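You operate a simulated robot arm through the tools that you are given. There is no shell and no other tool. Be economical: measure what you need, move in short steps, check, and stop when the job is done.

You are at the controls of a simulated two-armed robot. One attempt, no reset.

Task
Take the blue plug and leave it on the shelf under the island bench. Put the lidded cup marked "26" from the top of the short belt on the top of the rail cart and the lidded cup labelled "29" on top of the green label roll there. Put the bottle that says "basil" from the top of the sauce table on the island bench and the bottle labelled "herb" on the end table. The order is free. Set down upright: blue plug, bottle.

It is judged by the outcome, as a careful person would: the job done as asked, and still so three seconds after it is handed in. It fails if anything else is knocked over, pushed out of place, dropped, spilled or broken.

Robot
Two 7-joint arms with two-finger parallel grippers on one trunk, on a base that drives. Base frame: it is fixed to the floor where the robot stands at the start and does not move with it; the origin is under the middle of the robot, x ahead of it, y to its left, z up. Units: cm, degrees, N and s.
The left shoulder is at the start at [7, 17.7, 119.5], the right one opposite. With the tool pointing down near the work surface each hand reaches from about 28 to 72 cm from the robot's upright axis, wherever it stands, measured 20 degrees to its own side. Places, roughly: bottle [300, 300, 100]; end table (78x24 cm) [462, 414, 86]; island bench [190, -10, 90]; label roll [400, 375, 100]; lidded cup [400, 375, 100]; shelf under the island bench [190, -10, 50]; top of the rail cart [650, 430, 90]. Payload 3.43 kg a hand.
The TCP of each hand is the grasp point between the finger pads, 3 cm short of the fingertips. In the tool frame z runs along the fingers and y along their closing line. Largest opening 9.4 cm; finger width 2.8, thickness 1; the body of the gripper, 5 by 9.6 cm, starts 5.5 cm behind the TCP.
Orientation is that of the tool frame in the base frame, as a unit quaternion [x, y, z, w]. With the fingers straight down and closing along the base's y, the tool's x points along the base's -x, its y along +y and its z along -z.

Tools
- The arms move only by the tool send_rows. It takes "left_series", "right_series" or both (then of equal length, played together; a hand with none holds still); each is a list of rows, each a list of 3 entries, a list of its own where there are three numbers: the opening, from 0 (shut) to 1 (fully open), then the shift along the tool's x, y, z in units of 25 mm (1.0 is 25 mm), then the turn, a rotation vector about the tool's x, y, z in units of 6 degrees (1.0 is 6 degrees). In form: [[claw, [dx, dy, dz], [wx, wy, wz]], ...]. A call has 1 to 12 rows; each row shifts and turns the commanded pose from where the row before left it, along the tool's axes as they then stand. A call with a number of a shift or a turn outside -1 to 1 is refused whole. Rows are played at 5 a second. More than 5 cm and 8.6 degrees between two rows, or a gripper value outside its range, and nothing of the call is played. Where a pose cannot be reached the arm comes as near as it can. A force on the tool above 40 N (or 10 N above the force at the start of the call, whichever is more), or a blocked arm, ends the call early, and 0.2 s more pass. Each finger travels about 15.3 cm/s and halts on what it meets, pressing with about 32 N; the grip force reading is that of the motor and also rises with nothing between the fingers. The clock runs only during rows and for 0.2 s after the last one: add rows that do not move to give the fingers time. The reply holds the time, the measured pose of the TCP, the force on the tool along the base axes, the opening and the grip force, in the units named above and with some noise, with the torque about the TCP (base axes, N m) and any sound that the robot's microphone picked up, and new pictures: "show" is both (left out), scene, wrist or none (wrist: the cameras of the hands that moved).
- Cameras (640 x 400 px; columns grow to the right, rows downward): "scene" is now at [12.49, -1.58, 148.84]; the picture's right is [-0.21, -0.98, 0.00], its down [-0.78, 0.17, -0.61] and it looks along [0.59, -0.13, -0.80] (base axes); focal length 253 px, centre (320, 200). "left" rides on the left gripper at [7.6, -1.4, -10.2] in its tool frame; the picture's right is [0.18, 0.98, 0.00], its down [-0.75, 0.14, -0.64] and it looks along [-0.63, 0.12, 0.77] (tool axes); focal length 243 px, centre (320, 200). "right" rides on the right gripper at [7.6, 1.4, -10.3] in its tool frame; the picture's right is [-0.18, 0.98, 0.00], its down [-0.75, -0.14, -0.64] and it looks along [-0.63, -0.12, 0.77] (tool axes); focal length 243 px, centre (320, 200).
- raise_lower(by): slides the trunk up (or, below 0, down) by that many cm; the arms and the scene camera ride with it, the base frame stays. It gives what a move gives, with no picture.
- drive_base(legs): drives the robot by 1 to 6 legs, each [ahead, turn to the left] in cm and degrees, along the robot's own axes; the way and the turn of a leg run together, so that a leg with both is an arc; at most 150 cm and 180 degrees a leg. The arms and the cameras ride along, it lands a little off, and it stops where it bumps. It gives what a move gives, and a new picture of the scene camera.
- turn_head(pan, tilt): turns the head with the scene camera to pan (to the left, within 86 degrees either way) and tilt (down, from -29 to 69), counted from straight ahead of the robot. It gives what a move gives, and a new picture of the scene camera.
- locate(camera, pixels): for up to 12 pixels [column, row] of the newest picture of that camera ("zoom" is the newest enlarged one), the place [x, y, z] in the base frame of the surface seen there, good to about 0.2 cm. No time passes.
- inspect(camera, box): a new picture of the part [left, top, right, bottom] of that camera's present view, enlarged. No time passes.
- job_done(): hands the job in; it is judged then, once.

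Work in short steps. Measure before you move; look again where a grasp or a placing could have gone wrong, and mend it. You have 110 turns and 260 pictures in all, those below and enlarged ones among them. Open the grippers and draw the arms clear of the work before you hand the job in, unless the task says otherwise.

The tools are called as name(argument=value, ...) on one line, values as JSON. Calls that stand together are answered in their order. send_rows: Moves the arms, as the interface text tells. Its arguments: {"type":"object","properties":{"left_series":{"type":"array"},"right_series":{"type":"array"},"show":{"type":"string","enum":["both","scene","wrist","none"]}},"required":[]} The other tools are called the same way: raise_lower (by) slides the trunk up or down; drive_base (legs) drives the base; turn_head (pan, tilt) turns the head that bears the scene camera; locate (camera, pixels) gives the place of the surface under pixels of a picture; inspect (camera, box) takes an enlarged picture of a part of a camera's view; job_done () hands the job in.

At the start:

```text
clock: 0.0
left_position: [55.72, 18.85, 119.84]
left_orientation: [0.0, 1.0, 0.001, 0.0]
left_force: [-0.5, -0.3, 0.2]
left_ft_torque: [-0.02, -0.03, -0.01]
left_width: 9.42
left_grip_force: 0.0
right_position: [51.3, -20.1, 115.26]
right_orientation: [0.001, 1.0, 0.0, 0.001]
right_force: [-0.7, -0.8, -0.7]
right_ft_torque: [0.0, 0.01, 0.02]
right_width: 9.38
right_grip_force: 0.1
trunk travel left (down, up): [-77.5, 6.5]
robot x, y, heading: [0.39, 0.13, 0.1]
head pan, tilt: [-12.1, 52.7]
```

scene: 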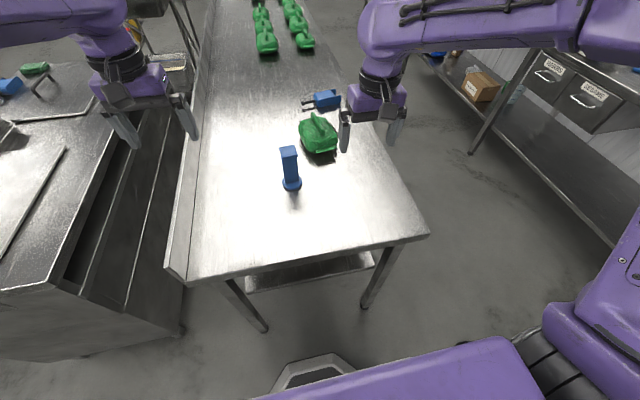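
right: 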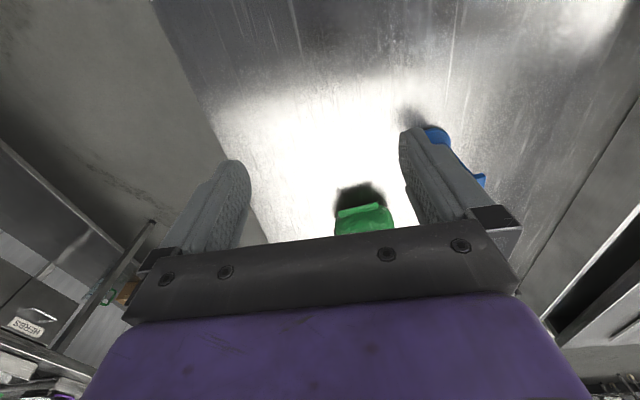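
left: 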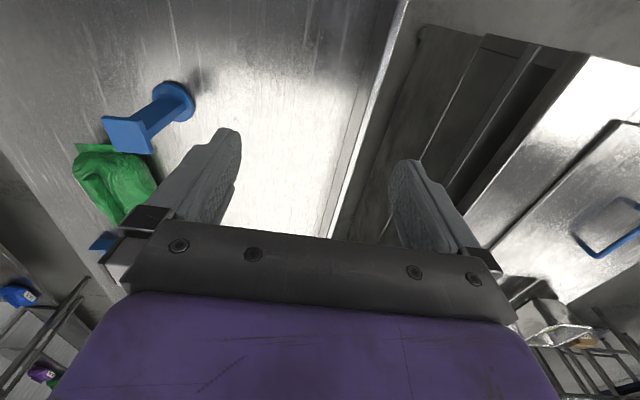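

The blue plug stands on the bench at about (290,165), and the shelf shows under the bench at (310,270). I'll measure both.

locate(camera="scene", pixels=[[289, 152], [291, 170], [291, 186], [283, 184], [301, 184], [310, 268], [320, 140], [325, 98], [190, 270], [425, 233], [250, 283], [370, 262]])

inspect(camera="scene", box=[180, 80, 440, 300])

```text
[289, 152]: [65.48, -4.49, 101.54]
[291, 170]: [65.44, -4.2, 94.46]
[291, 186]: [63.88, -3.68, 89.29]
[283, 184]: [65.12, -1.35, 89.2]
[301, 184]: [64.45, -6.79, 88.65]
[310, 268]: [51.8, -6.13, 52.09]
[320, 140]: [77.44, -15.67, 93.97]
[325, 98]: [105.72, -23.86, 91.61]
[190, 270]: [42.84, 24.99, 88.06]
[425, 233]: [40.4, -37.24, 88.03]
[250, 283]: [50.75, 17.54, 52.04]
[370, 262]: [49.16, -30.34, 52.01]
```

```text
1.82 times, centred on (310, 190) of scene
```

zoom: 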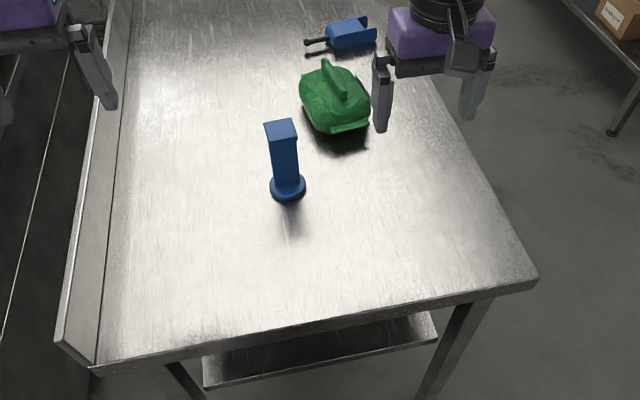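

There is a second blue object with two prongs at (325,98); I look closer to tell which is the "plug".

inspect(camera="scene", box=[270, 70, 370, 200])

turn_head(pan=0, tilt=20)

```text
3.08 times, centred on (320, 135) of scene
```

zoom: 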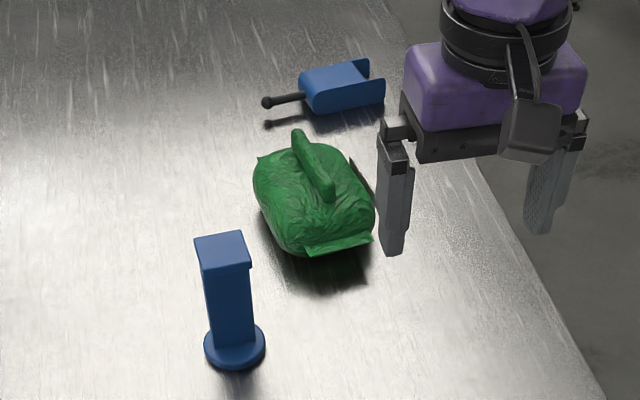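

```text
clock: 1.0
left_position: [55.67, 18.9, 119.87]
left_orientation: [0.0, 1.0, 0.0, 0.001]
left_force: [0.8, -0.1, -0.1]
left_ft_torque: [0.02, 0.01, -0.02]
left_width: 9.39
left_grip_force: 0.1
right_position: [51.21, -20.1, 115.24]
right_orientation: [0.001, 1.0, 0.0, 0.001]
right_force: [-1.3, -0.5, -1.3]
right_ft_torque: [0.03, -0.03, -0.03]
right_width: 9.4
right_grip_force: 0.1
trunk travel left (down, up): [-77.5, 6.5]
robot x, y, heading: [-0.08, 0.08, 0.3]
head pan, tilt: [0.0, 20.0]
```

scene: 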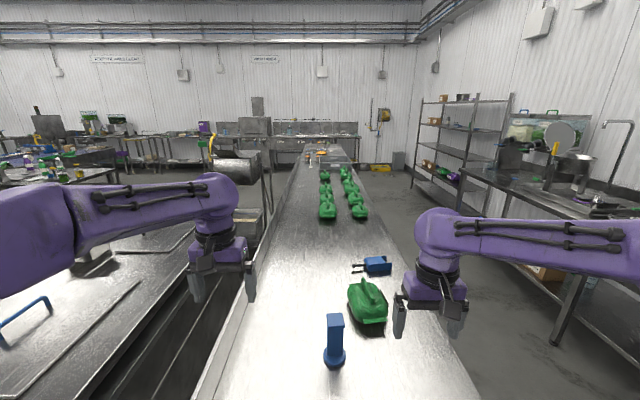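

The standing flanged post is the plug (the other is a fork/clevis). I pitch the right hand 60° forward while moving it to the plug's y, well above everything.

send_rows(right_series=[[0.8, [0, 0.63, 0], [0, -1, 0]], [0.8, [0, 0.63, 0], [0, -1, 0]], [0.8, [0, 0.63, 0], [0, -1, 0]], [0.8, [0, 0.63, 0], [0, -1, 0]], [0.8, [0, 0.63, 0], [0, -1, 0]], [0.8, [0, 0.63, 0], [0, -1, 0]], [0.8, [0, 0.63, 0], [0, -1, 0]], [0.8, [0, 0.63, 0], [0, -1, 0]], [0.8, [0, 0.63, 0], [0, -1, 0]], [0.8, [0, 0.63, 0], [0, -1, 0]], [0.8, [0, 0, 0], [0, 0, 0]], [0.8, [0, 0, 0], [0, 0, 0]]])

turn_head(pan=0, tilt=52)

```text
clock: 3.6
left_position: [55.49, 18.92, 119.86]
left_orientation: [0.0, 1.0, 0.0, 0.0]
left_force: [1.5, 0.8, 0.2]
left_ft_torque: [0.04, 0.03, 0.0]
left_width: 9.41
left_grip_force: 0.0
right_position: [51.18, -4.36, 115.15]
right_orientation: [0.0, 0.866, 0.0, 0.501]
right_force: [0.0, -0.5, 0.2]
right_ft_torque: [-0.01, -0.01, -0.02]
right_width: 7.53
right_grip_force: 0.1
trunk travel left (down, up): [-77.5, 6.5]
robot x, y, heading: [0.24, 0.14, -0.1]
head pan, tilt: [0.0, 20.0]
```

scene: 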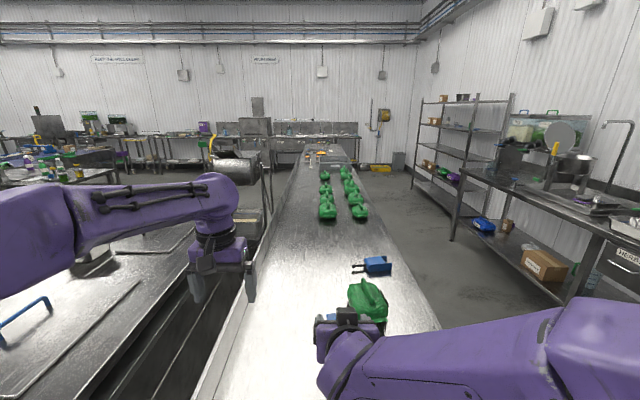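
right: 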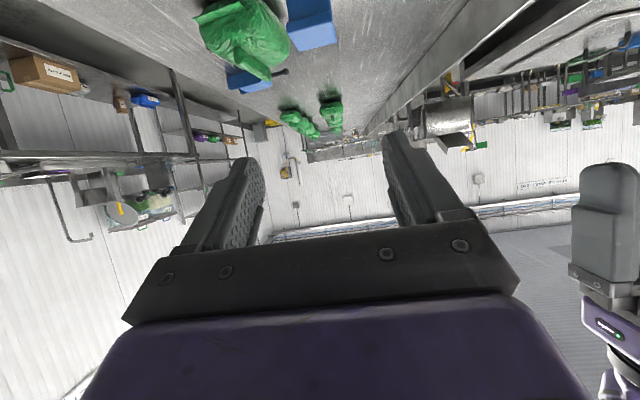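

```text
clock: 4.5
left_position: [55.74, 18.87, 119.78]
left_orientation: [0.0, 1.0, 0.0, 0.0]
left_force: [0.4, -0.1, -0.6]
left_ft_torque: [-0.01, -0.03, -0.03]
left_width: 9.38
left_grip_force: 0.0
right_position: [51.17, -4.29, 115.11]
right_orientation: [0.001, 0.865, -0.001, 0.501]
right_force: [-0.1, -0.1, 0.1]
right_ft_torque: [0.04, 0.01, 0.0]
right_width: 7.53
right_grip_force: 0.0
trunk travel left (down, up): [-77.5, 6.5]
robot x, y, heading: [-0.09, -0.25, 0.1]
head pan, tilt: [0.0, 52.0]
```

scene: 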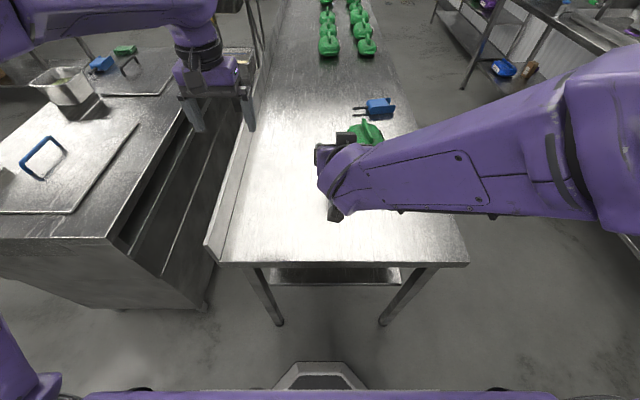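

The hand tracks well: TCP [51.2,-4.3,115.1], pitched 60°. I go to a pre-grasp point behind the plug at about [56.4,-4.2,102].

send_rows(right_series=[[0.8, [0.7, 0, 0.884], [0, 0, 0]], [0.8, [0.7, 0, 0.884], [0, 0, 0]], [0.8, [0.7, 0, 0.884], [0, 0, 0]], [0.8, [0.7, 0, 0.884], [0, 0, 0]], [0.8, [0.7, 0, 0.884], [0, 0, 0]], [0.8, [0, 0, 0], [0, 0, 0]]])

```text
clock: 6.0
left_position: [55.59, 19.04, 120.0]
left_orientation: [0.0, 1.0, 0.0, 0.0]
left_force: [-0.5, 0.3, -0.4]
left_ft_torque: [0.02, -0.01, -0.03]
left_width: 9.43
left_grip_force: 0.1
right_position: [56.35, -4.36, 102.25]
right_orientation: [0.0, 0.866, 0.0, 0.5]
right_force: [-0.1, -0.4, 0.1]
right_ft_torque: [0.01, 0.02, -0.03]
right_width: 7.55
right_grip_force: 0.1
trunk travel left (down, up): [-77.5, 6.5]
robot x, y, heading: [0.1, -0.21, 0.1]
head pan, tilt: [0.0, 52.0]
```

scene: 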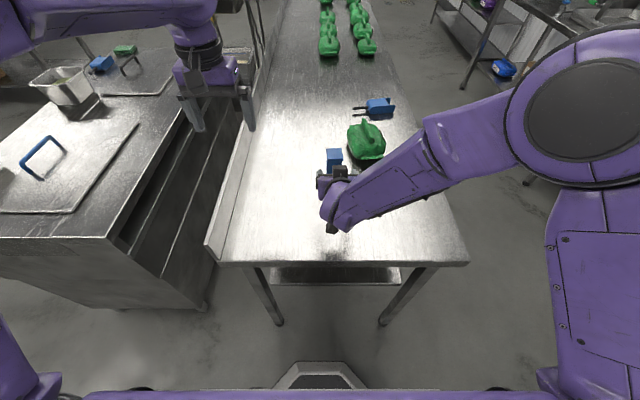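
right: 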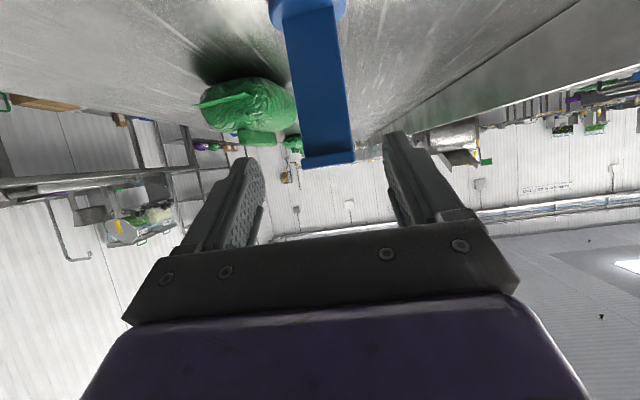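

The plug sits between the fingers in the wrist view, columns 287–350. I locate its faces and those of the green packet.

locate(camera="right", pixels=[[320, 80], [292, 60], [338, 60], [300, 130], [348, 130], [250, 100], [290, 90]])

locate(camera="scene", pixels=[[328, 151], [340, 151], [327, 163], [341, 163], [349, 150], [360, 160]])

```text
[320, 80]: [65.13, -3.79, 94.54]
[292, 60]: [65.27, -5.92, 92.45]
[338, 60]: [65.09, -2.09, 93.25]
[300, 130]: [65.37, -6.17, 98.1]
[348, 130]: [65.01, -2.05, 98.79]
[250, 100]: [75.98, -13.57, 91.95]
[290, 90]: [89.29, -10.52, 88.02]
```

```text
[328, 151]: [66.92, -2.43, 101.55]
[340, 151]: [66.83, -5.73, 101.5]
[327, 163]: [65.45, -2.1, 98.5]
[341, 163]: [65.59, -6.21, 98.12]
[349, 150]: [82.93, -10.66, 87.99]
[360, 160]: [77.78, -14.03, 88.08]
```

The stem spans y −6.2..−2.0 with its front at x 65.2. I advance 12 cm along the tool, then close.

send_rows(right_series=[[0.8, [0, 0.08, 0.8], [0, 0, 0]], [0.8, [0, 0, 0.8], [0, 0, 0]], [0.8, [0, 0, 0.8], [0, 0, 0]], [0.8, [0, 0, 0.8], [0, 0, 0]], [0.8, [0, 0, 0.8], [0, 0, 0]], [0.8, [0, 0, 0.7], [0, 0, 0]], [0.8, [0, 0, 0], [0, 0, 0]], [0.3, [0, 0, 0], [0, 0, 0]], [0.3, [0, 0, 0], [0, 0, 0]], [0.3, [0, 0, 0], [0, 0, 0]]])

```text
clock: 8.2
left_position: [55.61, 19.02, 119.84]
left_orientation: [-0.001, 1.0, -0.001, 0.0]
left_force: [-0.3, 0.2, -0.5]
left_ft_torque: [0.02, -0.02, -0.02]
left_width: 9.4
left_grip_force: 0.1
right_position: [66.62, -4.09, 96.26]
right_orientation: [0.0, 0.866, 0.0, 0.501]
right_force: [0.2, 1.0, 0.6]
right_ft_torque: [-0.01, -0.01, -0.03]
right_width: 4.89
right_grip_force: 32.0
trunk travel left (down, up): [-77.5, 6.5]
robot x, y, heading: [0.12, -0.04, -0.3]
head pan, tilt: [0.0, 52.0]
```

scene: 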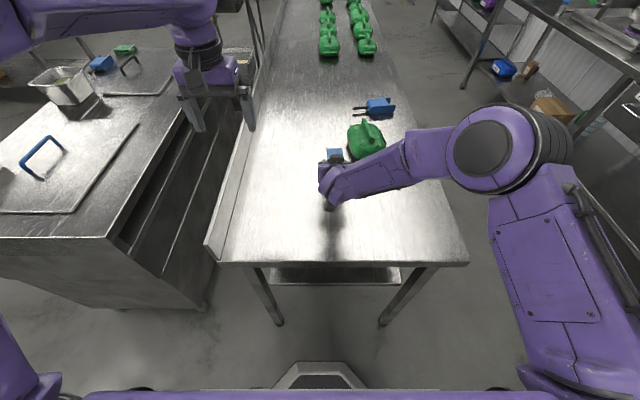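
right: 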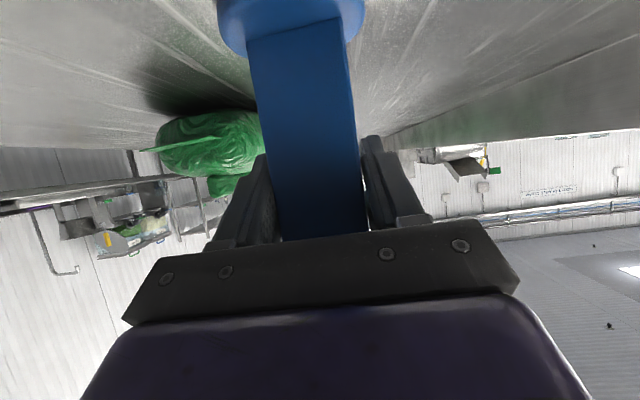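

Gripped (width 4.9). I check where the elbow and forearm lie, since they must pass under the bench top later.

locate(camera="scene", pixels=[[485, 148], [535, 110], [540, 140], [430, 140], [405, 180], [360, 180], [500, 190], [390, 210], [462, 262], [216, 250]])

send_rows(right_series=[[0.3, [-0.7, 0, -0.4], [0, 0, 0]], [0.3, [-0.7, 0, -0.4], [0, 0, 0]], [0.3, [-0.7, 0, -0.4], [0, 0, 0]], [0.3, [0, 0, 0], [0, 0, 0]]], show="wrist")

```text
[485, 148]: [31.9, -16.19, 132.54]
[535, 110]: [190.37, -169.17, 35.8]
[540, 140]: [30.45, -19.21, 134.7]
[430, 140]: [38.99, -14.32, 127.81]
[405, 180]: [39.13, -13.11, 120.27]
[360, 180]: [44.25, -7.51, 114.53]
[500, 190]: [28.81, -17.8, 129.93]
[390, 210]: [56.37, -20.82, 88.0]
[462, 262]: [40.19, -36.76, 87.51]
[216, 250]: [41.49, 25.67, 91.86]
```

```text
clock: 9.2
left_position: [55.67, 18.98, 119.86]
left_orientation: [0.0, 1.0, 0.0, 0.0]
left_force: [0.0, 0.1, -0.8]
left_ft_torque: [0.01, -0.03, 0.03]
left_width: 9.41
left_grip_force: 0.0
right_position: [66.74, -4.31, 102.37]
right_orientation: [0.0, 0.866, 0.0, 0.501]
right_force: [-0.5, 0.3, -1.8]
right_ft_torque: [-0.01, -0.02, 0.02]
right_width: 4.91
right_grip_force: 31.9
trunk travel left (down, up): [-77.5, 6.5]
robot x, y, heading: [0.01, -0.11, -0.2]
head pan, tilt: [0.0, 52.0]
```

right: 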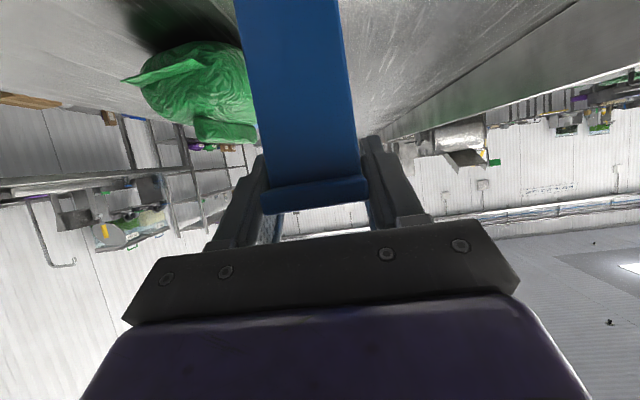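

Elbow clearance works out. Next I raise and tuck the left hand so it will clear the bench with the trunk low, and look sideways before backing up.

send_rows(left_series=[[1, [0.7, 0, -1], [0, 0, 0]], [1, [0.7, 0, -1], [0, 0, 0]], [1, [0.7, 0, -1], [0, 0, 0]], [1, [0.7, 0, -1], [0, 0, 0]], [1, [0.7, 0, -1], [0, 0, 0]], [1, [0.7, 0, -1], [0, 0, 0]], [1, [0.7, 0, -1], [0, 0, 0]], [1, [0.7, 0, -1], [0, 0, 0]]], show="none")

turn_head(pan=86, tilt=30)

turn_head(pan=-86, tilt=30)

```text
clock: 10.9
left_position: [41.65, 18.97, 139.93]
left_orientation: [0.0, 1.0, 0.0, 0.0]
left_force: [-0.6, 0.0, -0.4]
left_ft_torque: [0.0, -0.01, 0.01]
left_width: 9.39
left_grip_force: 0.1
right_position: [66.52, -4.33, 102.4]
right_orientation: [0.0, 0.865, 0.0, 0.501]
right_force: [-0.2, -0.3, -1.9]
right_ft_torque: [-0.03, -0.04, -0.03]
right_width: 4.89
right_grip_force: 31.8
trunk travel left (down, up): [-77.5, 6.5]
robot x, y, heading: [0.04, 0.25, 0.0]
head pan, tilt: [0.0, 52.0]
```

```text
clock: 12.6
left_position: [41.72, 18.91, 139.99]
left_orientation: [0.0, 1.0, 0.001, -0.001]
left_force: [0.0, 0.4, 0.5]
left_ft_torque: [-0.01, -0.01, -0.03]
left_width: 9.39
left_grip_force: 0.0
right_position: [66.69, -4.26, 102.41]
right_orientation: [0.0, 0.865, 0.0, 0.501]
right_force: [-0.2, 0.2, -1.5]
right_ft_torque: [0.01, -0.02, -0.02]
right_width: 4.86
right_grip_force: 32.0
trunk travel left (down, up): [-77.5, 6.5]
robot x, y, heading: [0.19, 0.09, -0.0]
head pan, tilt: [85.9, 30.0]
```

scene: 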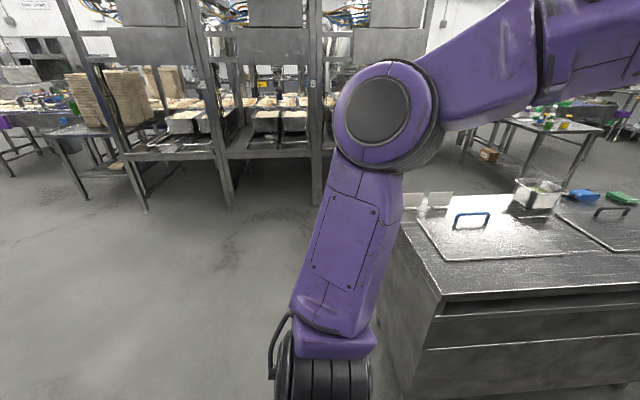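

```text
clock: 15.2
left_position: [41.75, 18.89, 139.91]
left_orientation: [0.001, 1.0, 0.0, 0.0]
left_force: [0.5, 0.2, -0.1]
left_ft_torque: [-0.03, -0.04, -0.01]
left_width: 9.41
left_grip_force: 0.2
right_position: [66.67, -4.14, 102.32]
right_orientation: [0.001, 0.866, 0.0, 0.501]
right_force: [-0.5, -0.3, -1.7]
right_ft_torque: [-0.01, -0.02, -0.02]
right_width: 4.87
right_grip_force: 31.9
trunk travel left (down, up): [-77.5, 6.5]
robot x, y, heading: [0.08, 0.06, 0.1]
head pan, tilt: [-85.9, 30.0]
```

scene: 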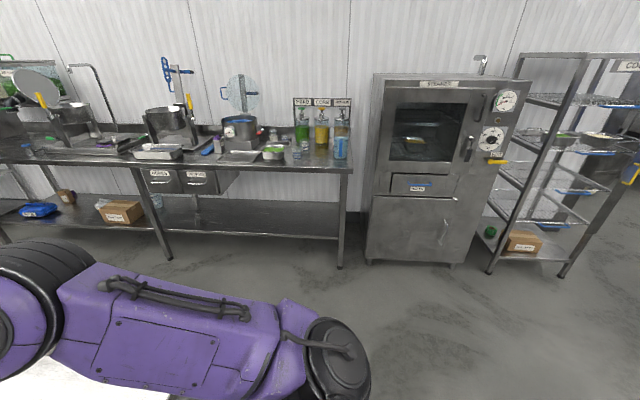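

Floor is clear on both sides and toward the rear. I back up 38 cm, with the head turned forward again, and lower the trunk.

drive_base(legs=[[-38, 0]])

raise_lower(by=-38)

turn_head(pan=-5, tilt=35)

```text
clock: 17.6
left_position: [3.82, 18.91, 139.73]
left_orientation: [-0.003, 1.0, 0.001, -0.001]
left_force: [0.2, -0.2, 0.8]
left_ft_torque: [0.01, 0.02, -0.03]
left_width: 9.41
left_grip_force: 0.0
right_position: [29.03, -4.04, 102.32]
right_orientation: [-0.001, 0.866, 0.001, 0.5]
right_force: [0.5, 0.5, -1.5]
right_ft_torque: [-0.01, 0.0, -0.01]
right_width: 4.87
right_grip_force: 31.3
trunk travel left (down, up): [-77.5, 6.5]
robot x, y, heading: [-37.74, -0.35, 0.2]
head pan, tilt: [-85.9, 30.0]
```

scene: 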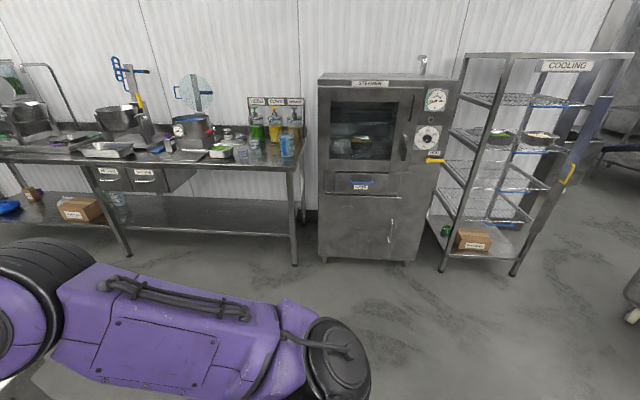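

```text
clock: 21.2
left_position: [3.69, 19.05, 101.88]
left_orientation: [-0.003, 1.0, 0.0, 0.0]
left_force: [0.0, -0.5, -0.4]
left_ft_torque: [-0.01, 0.01, 0.01]
left_width: 9.39
left_grip_force: 0.1
right_position: [28.83, -3.92, 64.38]
right_orientation: [-0.001, 0.866, 0.0, 0.501]
right_force: [0.0, 1.0, -2.4]
right_ft_torque: [-0.04, -0.02, 0.01]
right_width: 4.88
right_grip_force: 32.1
trunk travel left (down, up): [-39.5, 44.5]
robot x, y, heading: [-37.62, -0.4, 0.3]
head pan, tilt: [-85.9, 30.0]
```

```text
clock: 22.8
left_position: [3.84, 19.05, 101.94]
left_orientation: [-0.002, 1.0, 0.0, 0.0]
left_force: [0.3, -0.6, 0.1]
left_ft_torque: [0.05, 0.01, -0.01]
left_width: 9.4
left_grip_force: 0.1
right_position: [28.85, -4.0, 64.32]
right_orientation: [-0.001, 0.866, 0.0, 0.501]
right_force: [0.3, 0.6, -1.9]
right_ft_torque: [-0.03, -0.08, 0.02]
right_width: 4.87
right_grip_force: 31.8
trunk travel left (down, up): [-39.5, 44.5]
robot x, y, heading: [-38.01, -0.08, 0.0]
head pan, tilt: [-5.0, 35.0]
```

scene: 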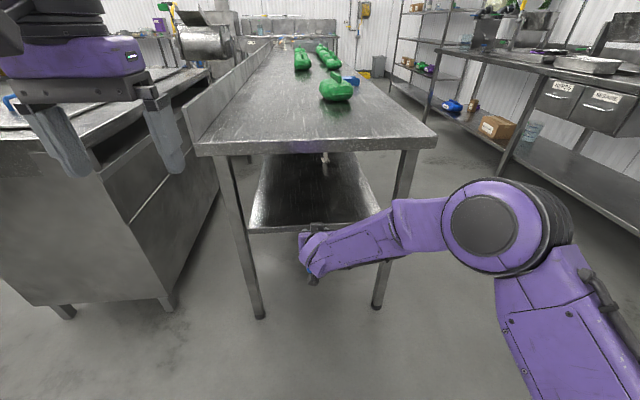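

The plug is in front of the shelf opening. I measure shelf edge, tabletop edge underside and legs, and look at the wrist view to check the plug.

locate(camera="scene", pixels=[[280, 232], [252, 230], [310, 190], [300, 156], [315, 153], [400, 140], [236, 200], [400, 190], [480, 230], [410, 225], [330, 185]])

inspect(camera="right", box=[0, 0, 640, 400])

inspect(camera="scene", box=[220, 130, 440, 300])

```text
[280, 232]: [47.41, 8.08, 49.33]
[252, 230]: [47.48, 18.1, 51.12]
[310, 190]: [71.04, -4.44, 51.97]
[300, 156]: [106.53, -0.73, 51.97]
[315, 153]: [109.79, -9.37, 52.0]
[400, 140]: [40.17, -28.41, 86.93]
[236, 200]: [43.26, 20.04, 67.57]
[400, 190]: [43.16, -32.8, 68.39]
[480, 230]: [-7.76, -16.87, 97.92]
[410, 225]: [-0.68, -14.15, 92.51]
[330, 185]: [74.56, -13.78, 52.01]
```

```text
1.00 times, centred on (320, 200) of right (not enlarged: the box is as wide or as high as the picture)
```

zoom: 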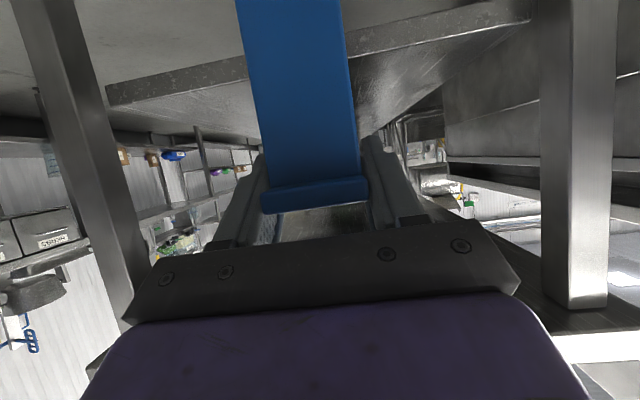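

```text
2.35 times, centred on (330, 215) of scene
```

zoom: 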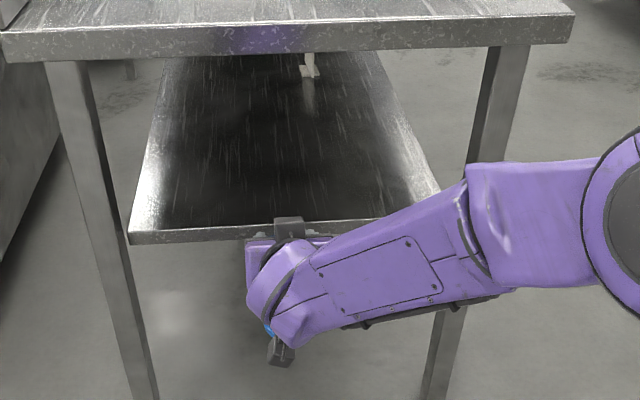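

The shelf's front edge is at x 47.5, z 52. Before driving forward 28 cm I check the neighbouring counter's front edge against the left arm.

locate(camera="scene", pixels=[[70, 170], [20, 180], [60, 280], [110, 170], [65, 145], [125, 60]])

```text
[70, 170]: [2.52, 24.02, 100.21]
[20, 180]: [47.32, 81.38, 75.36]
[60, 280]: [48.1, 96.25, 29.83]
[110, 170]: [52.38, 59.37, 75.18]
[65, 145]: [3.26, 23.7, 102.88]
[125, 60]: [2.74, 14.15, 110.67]
```

The counter front is at x≈47, well clear of the left arm. Drive forward 28 cm.

drive_base(legs=[[28, 0]])

inspect(camera="right", box=[0, 0, 640, 400])

```text
clock: 24.7
left_position: [31.67, 19.06, 101.87]
left_orientation: [-0.002, 1.0, 0.0, -0.001]
left_force: [-0.2, 0.2, -0.3]
left_ft_torque: [0.01, 0.02, -0.01]
left_width: 9.41
left_grip_force: 0.0
right_position: [56.75, -3.93, 64.27]
right_orientation: [-0.001, 0.866, 0.001, 0.501]
right_force: [0.0, -0.4, -2.3]
right_ft_torque: [0.01, -0.13, -0.02]
right_width: 4.89
right_grip_force: 31.9
trunk travel left (down, up): [-39.5, 44.5]
robot x, y, heading: [-9.86, 0.05, 0.3]
head pan, tilt: [-5.0, 35.0]
```

scene: 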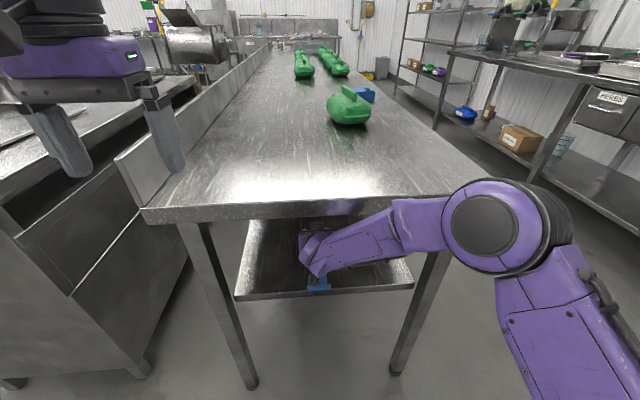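

```text
1.00 times, centred on (320, 200) of right (not enlarged: the box is as wide or as high as the picture)
```

zoom: 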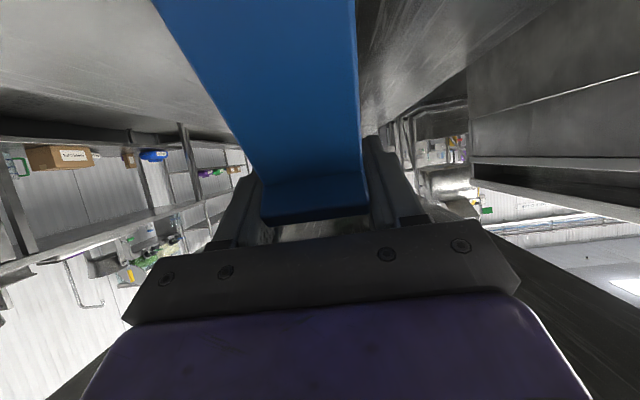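

The wrist view shows the plug has swung in the grip (its lower part wider, at columns 155–358). I zoom in on it from the scene camera.

inspect(camera="scene", box=[260, 210, 380, 310])

locate(camera="right", pixels=[[265, 60], [265, 10], [220, 60], [340, 60], [300, 170], [340, 170], [280, 200]])

locate(camera="scene", pixels=[[318, 283], [312, 288], [326, 288], [318, 278], [290, 296], [350, 293]])

```text
4.00 times, centred on (320, 260) of scene
```

zoom: 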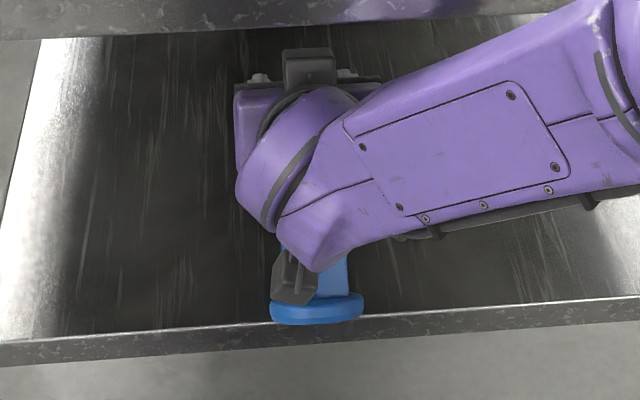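

```text
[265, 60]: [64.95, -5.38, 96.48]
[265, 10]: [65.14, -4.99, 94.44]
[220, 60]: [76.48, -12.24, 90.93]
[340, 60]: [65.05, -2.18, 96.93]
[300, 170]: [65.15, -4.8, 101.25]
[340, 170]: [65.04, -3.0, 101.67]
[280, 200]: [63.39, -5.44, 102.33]
```

```text
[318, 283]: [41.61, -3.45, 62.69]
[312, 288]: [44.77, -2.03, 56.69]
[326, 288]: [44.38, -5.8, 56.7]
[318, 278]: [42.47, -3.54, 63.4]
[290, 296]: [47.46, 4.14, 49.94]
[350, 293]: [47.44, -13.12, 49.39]
```

The fingers slid up the stem during the lift, to its head; the plug hung too low and its flange (now x≈44.5, z≈56.7) swung back on the shelf edge. I back out 22 cm and look at how it sits in the grip.

drive_base(legs=[[-22, 0]])

send_rows(right_series=[[0.3, [0, 0, 0], [0, 0, 0]]], show="wrist")

inspect(camera="scene", box=[240, 180, 400, 320])

```text
clock: 26.4
left_position: [9.29, 18.98, 101.91]
left_orientation: [-0.002, 1.0, -0.001, 0.0]
left_force: [0.2, 0.1, -0.3]
left_ft_torque: [-0.03, -0.01, 0.0]
left_width: 9.39
left_grip_force: 0.0
right_position: [34.53, -4.12, 64.53]
right_orientation: [-0.001, 0.865, 0.001, 0.501]
right_force: [0.5, 0.1, -1.8]
right_ft_torque: [-0.01, -0.12, 0.0]
right_width: 4.86
right_grip_force: 32.0
trunk travel left (down, up): [-39.5, 44.5]
robot x, y, heading: [-32.08, 0.12, 0.4]
head pan, tilt: [-5.0, 35.0]
```

scene: 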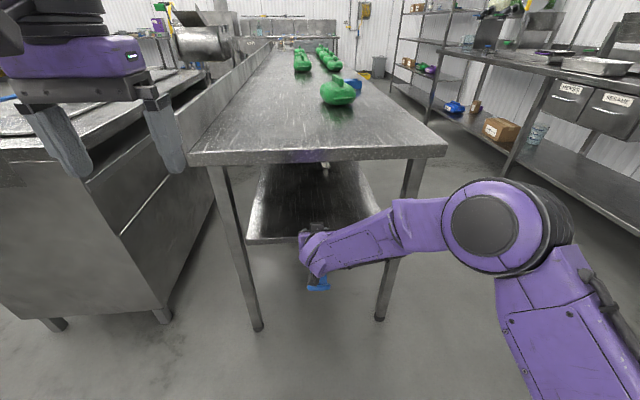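

```text
clock: 26.8
left_position: [9.47, 19.06, 101.83]
left_orientation: [-0.002, 1.0, 0.0, 0.0]
left_force: [-0.3, 1.0, 0.5]
left_ft_torque: [0.02, -0.01, -0.01]
left_width: 9.4
left_grip_force: 0.1
right_position: [34.57, -4.16, 64.37]
right_orientation: [-0.001, 0.866, 0.0, 0.501]
right_force: [0.0, 0.3, -2.8]
right_ft_torque: [0.01, -0.14, -0.03]
right_width: 4.87
right_grip_force: 32.3
trunk travel left (down, up): [-39.5, 44.5]
robot x, y, heading: [-32.57, 0.1, 0.2]
head pan, tilt: [-5.0, 35.0]
```

right: 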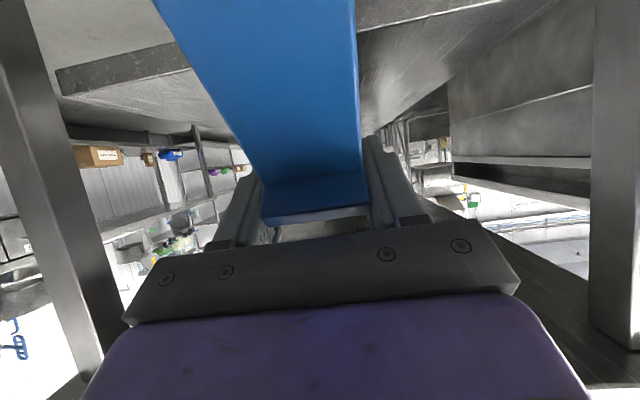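

```text
2.86 times, centred on (320, 250) of scene
```

zoom: 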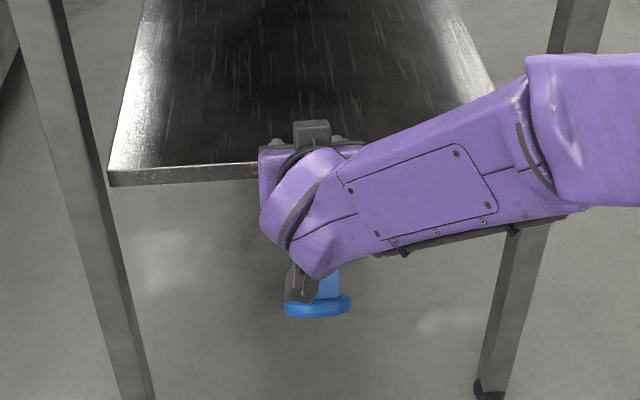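

locate(camera="right", pixels=[[260, 20], [260, 90], [260, 160], [310, 180], [310, 205], [310, 215], [350, 100], [200, 50], [268, 190], [365, 190]])

locate(camera="zoom", pixels=[[330, 280], [300, 310], [335, 308], [320, 300]])

```text
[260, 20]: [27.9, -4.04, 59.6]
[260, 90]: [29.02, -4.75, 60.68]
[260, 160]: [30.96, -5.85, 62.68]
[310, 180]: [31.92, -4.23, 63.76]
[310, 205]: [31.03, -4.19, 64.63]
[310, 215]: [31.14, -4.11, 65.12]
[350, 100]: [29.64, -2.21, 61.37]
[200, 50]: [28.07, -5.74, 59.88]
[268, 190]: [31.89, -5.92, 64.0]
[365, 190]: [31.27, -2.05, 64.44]
```

```text
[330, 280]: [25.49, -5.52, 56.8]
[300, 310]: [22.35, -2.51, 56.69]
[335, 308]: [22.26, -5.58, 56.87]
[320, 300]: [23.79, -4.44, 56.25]
```

The stem face runs at about 45°, held at its head. I pitch the hand up another 42° in free air to bring the plug upright, then look.

send_rows(right_series=[[0.2, [0, 0, 0], [0, -1, 0]], [0.2, [0, 0, 0], [0, -1, 0]], [0.2, [0, 0, 0], [0, -1, 0]], [0.2, [0, 0, 0], [0, -1, 0]], [0.2, [0, 0, 0], [0, -1, 0]], [0.2, [0, 0, 0], [0, -1, 0]], [0.2, [0, 0, 0], [0, -1, 0]], [0.2, [0, 0, 0], [0, 0, 0]]])

inspect(camera="scene", box=[240, 180, 400, 320])

```text
clock: 28.6
left_position: [9.55, 18.98, 101.87]
left_orientation: [-0.003, 1.0, -0.001, 0.0]
left_force: [-0.5, -0.2, -0.9]
left_ft_torque: [0.02, -0.01, -0.03]
left_width: 9.4
left_grip_force: 0.0
right_position: [34.53, -4.14, 64.48]
right_orientation: [-0.001, 0.627, 0.001, 0.779]
right_force: [0.5, 0.3, -1.6]
right_ft_torque: [0.01, -0.02, -0.03]
right_width: 4.85
right_grip_force: 31.9
trunk travel left (down, up): [-39.5, 44.5]
robot x, y, heading: [-32.34, -0.3, 0.1]
head pan, tilt: [-5.0, 35.0]
```

scene: 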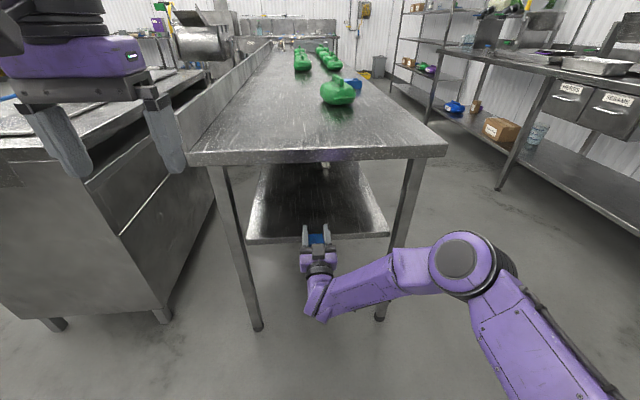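
right: 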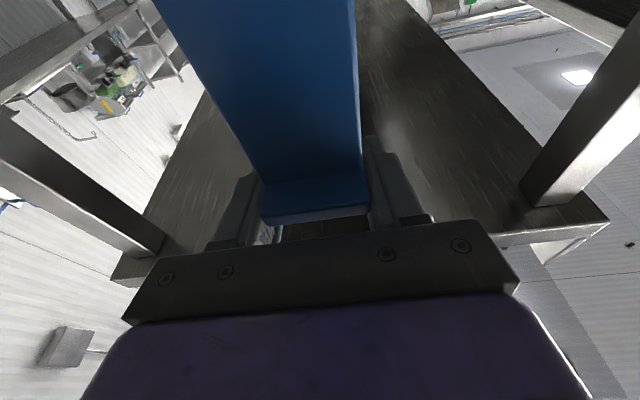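

```text
2.86 times, centred on (320, 250) of scene
```

zoom: 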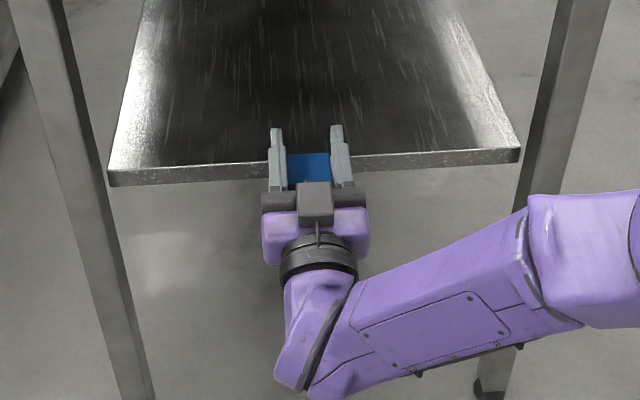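

The plug's head now shows between the fingers. I measure its top and front face to judge uprightness.

locate(camera="right", pixels=[[260, 20], [260, 90], [300, 150], [310, 180], [310, 205], [310, 215], [350, 20], [350, 100], [200, 50], [268, 190], [365, 190], [180, 15]])

locate(camera="zoom", pixels=[[305, 158], [305, 170], [305, 178], [292, 165], [325, 160]])

```text
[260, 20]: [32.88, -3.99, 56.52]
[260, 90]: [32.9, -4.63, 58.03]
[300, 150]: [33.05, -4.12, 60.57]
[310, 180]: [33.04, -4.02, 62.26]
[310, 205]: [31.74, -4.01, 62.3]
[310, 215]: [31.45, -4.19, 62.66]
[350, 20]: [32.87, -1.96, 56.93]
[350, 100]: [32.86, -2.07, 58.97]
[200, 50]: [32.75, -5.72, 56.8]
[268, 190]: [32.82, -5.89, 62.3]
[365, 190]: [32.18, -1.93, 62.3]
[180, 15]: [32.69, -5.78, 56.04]
```

```text
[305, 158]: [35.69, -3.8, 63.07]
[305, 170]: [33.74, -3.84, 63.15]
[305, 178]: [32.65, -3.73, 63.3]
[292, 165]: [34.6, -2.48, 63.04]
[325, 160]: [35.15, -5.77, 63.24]
```

The plug is upright (front face vertical within ~2°), top z≈63.2, so its bottom is ≈49.7. I raise the trunk 5 cm and drive in 20 cm.

raise_lower(by=5)

drive_base(legs=[[20, 0]])

inspect(camera="scene", box=[240, 180, 400, 320])

inspect(camera="right", box=[0, 0, 640, 400])

```text
clock: 29.5
left_position: [9.53, 18.9, 106.91]
left_orientation: [-0.002, 1.0, -0.001, 0.0]
left_force: [-0.2, 0.8, -1.1]
left_ft_torque: [0.04, 0.04, -0.03]
left_width: 9.4
left_grip_force: 0.1
right_position: [34.62, -4.11, 69.42]
right_orientation: [-0.001, 0.629, 0.001, 0.778]
right_force: [0.5, -0.2, -2.9]
right_ft_torque: [0.0, -0.02, 0.04]
right_width: 4.88
right_grip_force: 32.0
trunk travel left (down, up): [-44.5, 39.5]
robot x, y, heading: [-32.24, -0.01, -0.2]
head pan, tilt: [-5.0, 35.0]
```

```text
clock: 31.1
left_position: [29.33, 19.29, 106.73]
left_orientation: [-0.004, 1.0, -0.001, -0.001]
left_force: [0.0, 0.7, -0.3]
left_ft_torque: [-0.01, 0.03, 0.0]
left_width: 9.43
left_grip_force: 0.1
right_position: [54.42, -3.73, 69.3]
right_orientation: [-0.002, 0.629, 0.002, 0.778]
right_force: [-0.1, -0.5, -2.2]
right_ft_torque: [-0.01, -0.03, 0.02]
right_width: 4.87
right_grip_force: 32.3
trunk travel left (down, up): [-44.5, 39.5]
robot x, y, heading: [-12.33, 0.01, 0.5]
head pan, tilt: [-5.0, 35.0]
```

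scene: 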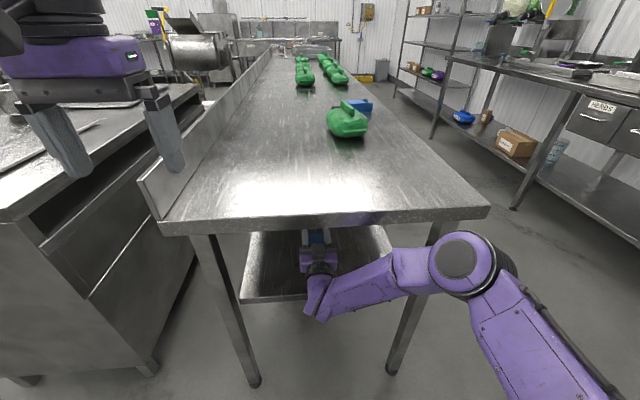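

```text
2.86 times, centred on (320, 250) of scene
```

zoom: 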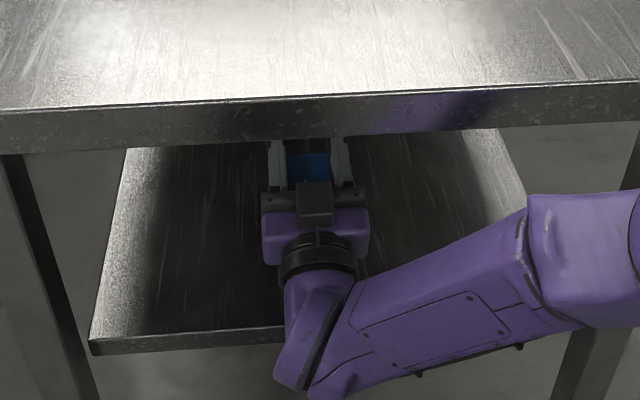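

```text
1.00 times, centred on (320, 200) of right (not enlarged: the box is as wide or as high as the picture)
```

zoom: 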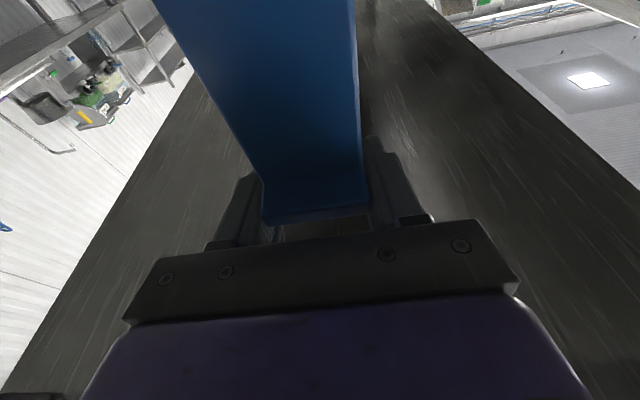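

It came through unbumped; bottom ≈54.4 above shelf 52. I check the wrist's lowest visible parts against the shelf edge before lowering.

locate(camera="zoom", pixels=[[290, 378], [315, 395], [320, 300], [305, 165], [312, 158], [200, 320], [455, 320]])

send_rows(right_series=[[0.2, [0.147, 0, -0.031], [0, 0, 0]], [0.2, [0.293, 0, -0.062], [0, 0, 0]], [0.2, [0.293, 0, -0.062], [0, 0, 0]], [0.2, [0, 0, 0], [0, 0, 0]]], show="wrist")

```text
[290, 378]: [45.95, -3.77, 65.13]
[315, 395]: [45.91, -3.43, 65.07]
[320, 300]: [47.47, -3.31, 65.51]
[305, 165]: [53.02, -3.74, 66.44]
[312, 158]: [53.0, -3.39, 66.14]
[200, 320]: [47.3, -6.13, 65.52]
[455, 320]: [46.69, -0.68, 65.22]
```

```text
clock: 32.1
left_position: [29.18, 19.22, 106.87]
left_orientation: [-0.004, 1.0, 0.0, 0.001]
left_force: [-0.4, -0.6, -0.6]
left_ft_torque: [-0.04, -0.02, -0.05]
left_width: 9.39
left_grip_force: 0.0
right_position: [54.41, -3.83, 67.49]
right_orientation: [-0.002, 0.628, 0.002, 0.778]
right_force: [0.3, 0.9, -2.6]
right_ft_torque: [0.03, -0.05, 0.02]
right_width: 4.84
right_grip_force: 32.1
trunk travel left (down, up): [-44.5, 39.5]
robot x, y, heading: [-12.17, -0.06, 0.4]
head pan, tilt: [-5.0, 35.0]
```

right: 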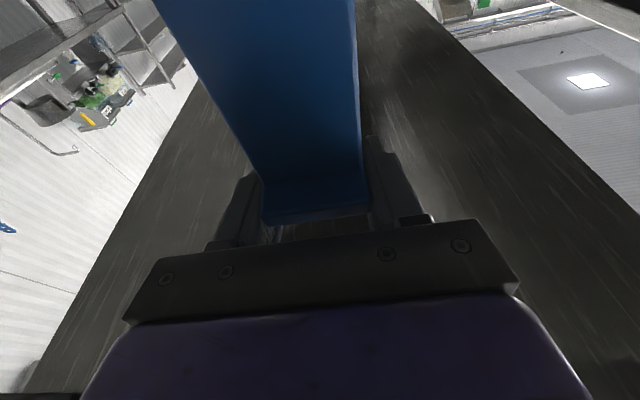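

Bottom ≈52.6 now; I lower in 2 mm rows and watch the vertical force for contact.

send_rows(right_series=[[0.2, [0.078, 0, -0.017], [0, 0, 0]], [0.2, [0.078, 0, -0.017], [0, 0, 0]], [0.2, [0.078, 0, -0.017], [0, 0, 0]], [0.2, [0.078, 0, -0.017], [0, 0, 0]], [0.2, [0, 0, 0], [0, 0, 0]]], show="none")

```text
clock: 33.3
left_position: [29.13, 19.2, 106.88]
left_orientation: [-0.003, 1.0, -0.001, 0.0]
left_force: [0.3, -0.4, 0.1]
left_ft_torque: [-0.02, 0.02, -0.01]
left_width: 9.39
left_grip_force: 0.0
right_position: [54.4, -3.82, 66.92]
right_orientation: [-0.001, 0.627, 0.001, 0.779]
right_force: [0.9, -0.6, 3.6]
right_ft_torque: [0.02, -0.19, 0.0]
right_width: 4.87
right_grip_force: 32.0
trunk travel left (down, up): [-44.5, 39.5]
robot x, y, heading: [-12.55, 0.06, 0.5]
head pan, tilt: [-5.0, 35.0]
```

Contact (+3.6 N). I press 2 mm more to seat the flange, then open slowly.

send_rows(right_series=[[0.2, [0.078, 0, -0.017], [0, 0, 0]], [0.2, [0, 0, 0], [0, 0, 0]], [0.55, [0, 0, 0], [0, 0, 0]], [0.6, [0, 0, 0], [0, 0, 0]], [0.8, [0, 0, 0], [0, 0, 0]], [0.8, [0, 0, 0], [0, 0, 0]]], show="wrist")

```text
clock: 34.7
left_position: [29.13, 19.32, 106.81]
left_orientation: [-0.003, 1.0, 0.0, -0.001]
left_force: [-1.5, 0.0, 0.3]
left_ft_torque: [-0.01, -0.01, 0.0]
left_width: 9.43
left_grip_force: 0.0
right_position: [54.39, -3.73, 66.66]
right_orientation: [-0.002, 0.628, 0.003, 0.778]
right_force: [-0.1, 0.0, -1.4]
right_ft_torque: [0.0, 0.01, -0.02]
right_width: 7.54
right_grip_force: 0.1
trunk travel left (down, up): [-44.5, 39.5]
robot x, y, heading: [-12.35, -0.06, 0.4]
head pan, tilt: [-5.0, 35.0]
```

right: 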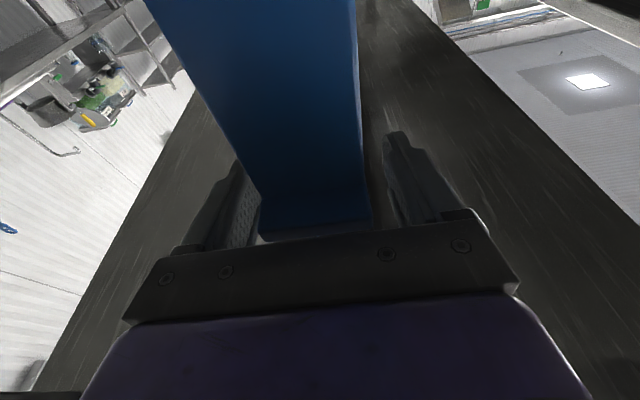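

The plug stands free between open fingers. I back straight out 30 cm and look at it.

send_rows(right_series=[[1, [0, 0, 0], [0, 0, 0]], [1, [0, 0, 0], [0, 0, 0]]], show="none")

drive_base(legs=[[-35, 0]])

inspect(camera="scene", box=[240, 130, 400, 270])

```text
clock: 35.3
left_position: [29.27, 19.21, 106.87]
left_orientation: [-0.003, 1.0, 0.0, 0.0]
left_force: [-0.1, -0.6, 0.5]
left_ft_torque: [-0.01, -0.03, 0.0]
left_width: 9.38
left_grip_force: 0.0
right_position: [54.34, -3.82, 66.74]
right_orientation: [-0.002, 0.628, 0.002, 0.778]
right_force: [0.8, -0.2, 0.4]
right_ft_torque: [0.02, 0.0, -0.05]
right_width: 9.41
right_grip_force: 0.1
trunk travel left (down, up): [-44.5, 39.5]
robot x, y, heading: [-12.2, 0.0, 0.3]
head pan, tilt: [-5.0, 35.0]
```

```text
clock: 37.6
left_position: [-5.83, 18.87, 106.95]
left_orientation: [-0.003, 1.0, -0.001, 0.0]
left_force: [0.1, 0.4, -0.3]
left_ft_torque: [0.01, -0.01, 0.01]
left_width: 9.41
left_grip_force: 0.1
right_position: [19.46, -3.97, 66.72]
right_orientation: [-0.002, 0.629, 0.002, 0.778]
right_force: [-0.1, 0.1, 0.0]
right_ft_torque: [-0.01, 0.0, -0.02]
right_width: 9.41
right_grip_force: 0.0
trunk travel left (down, up): [-44.5, 39.5]
robot x, y, heading: [-47.16, -0.41, 0.3]
head pan, tilt: [-5.0, 35.0]
```

scene: 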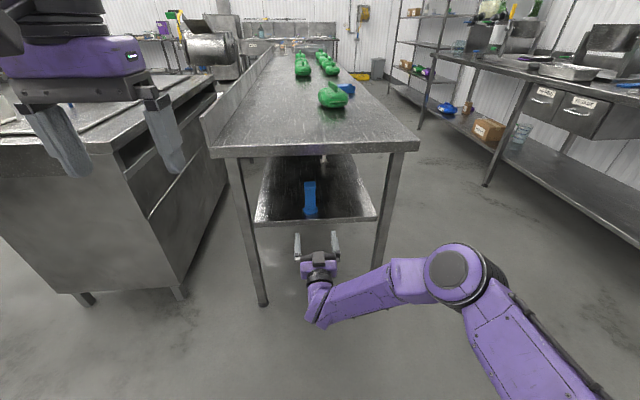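

```text
2.86 times, centred on (320, 200) of scene
```

zoom: 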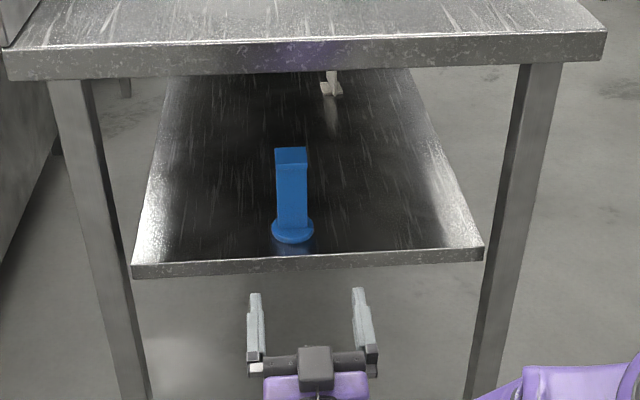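

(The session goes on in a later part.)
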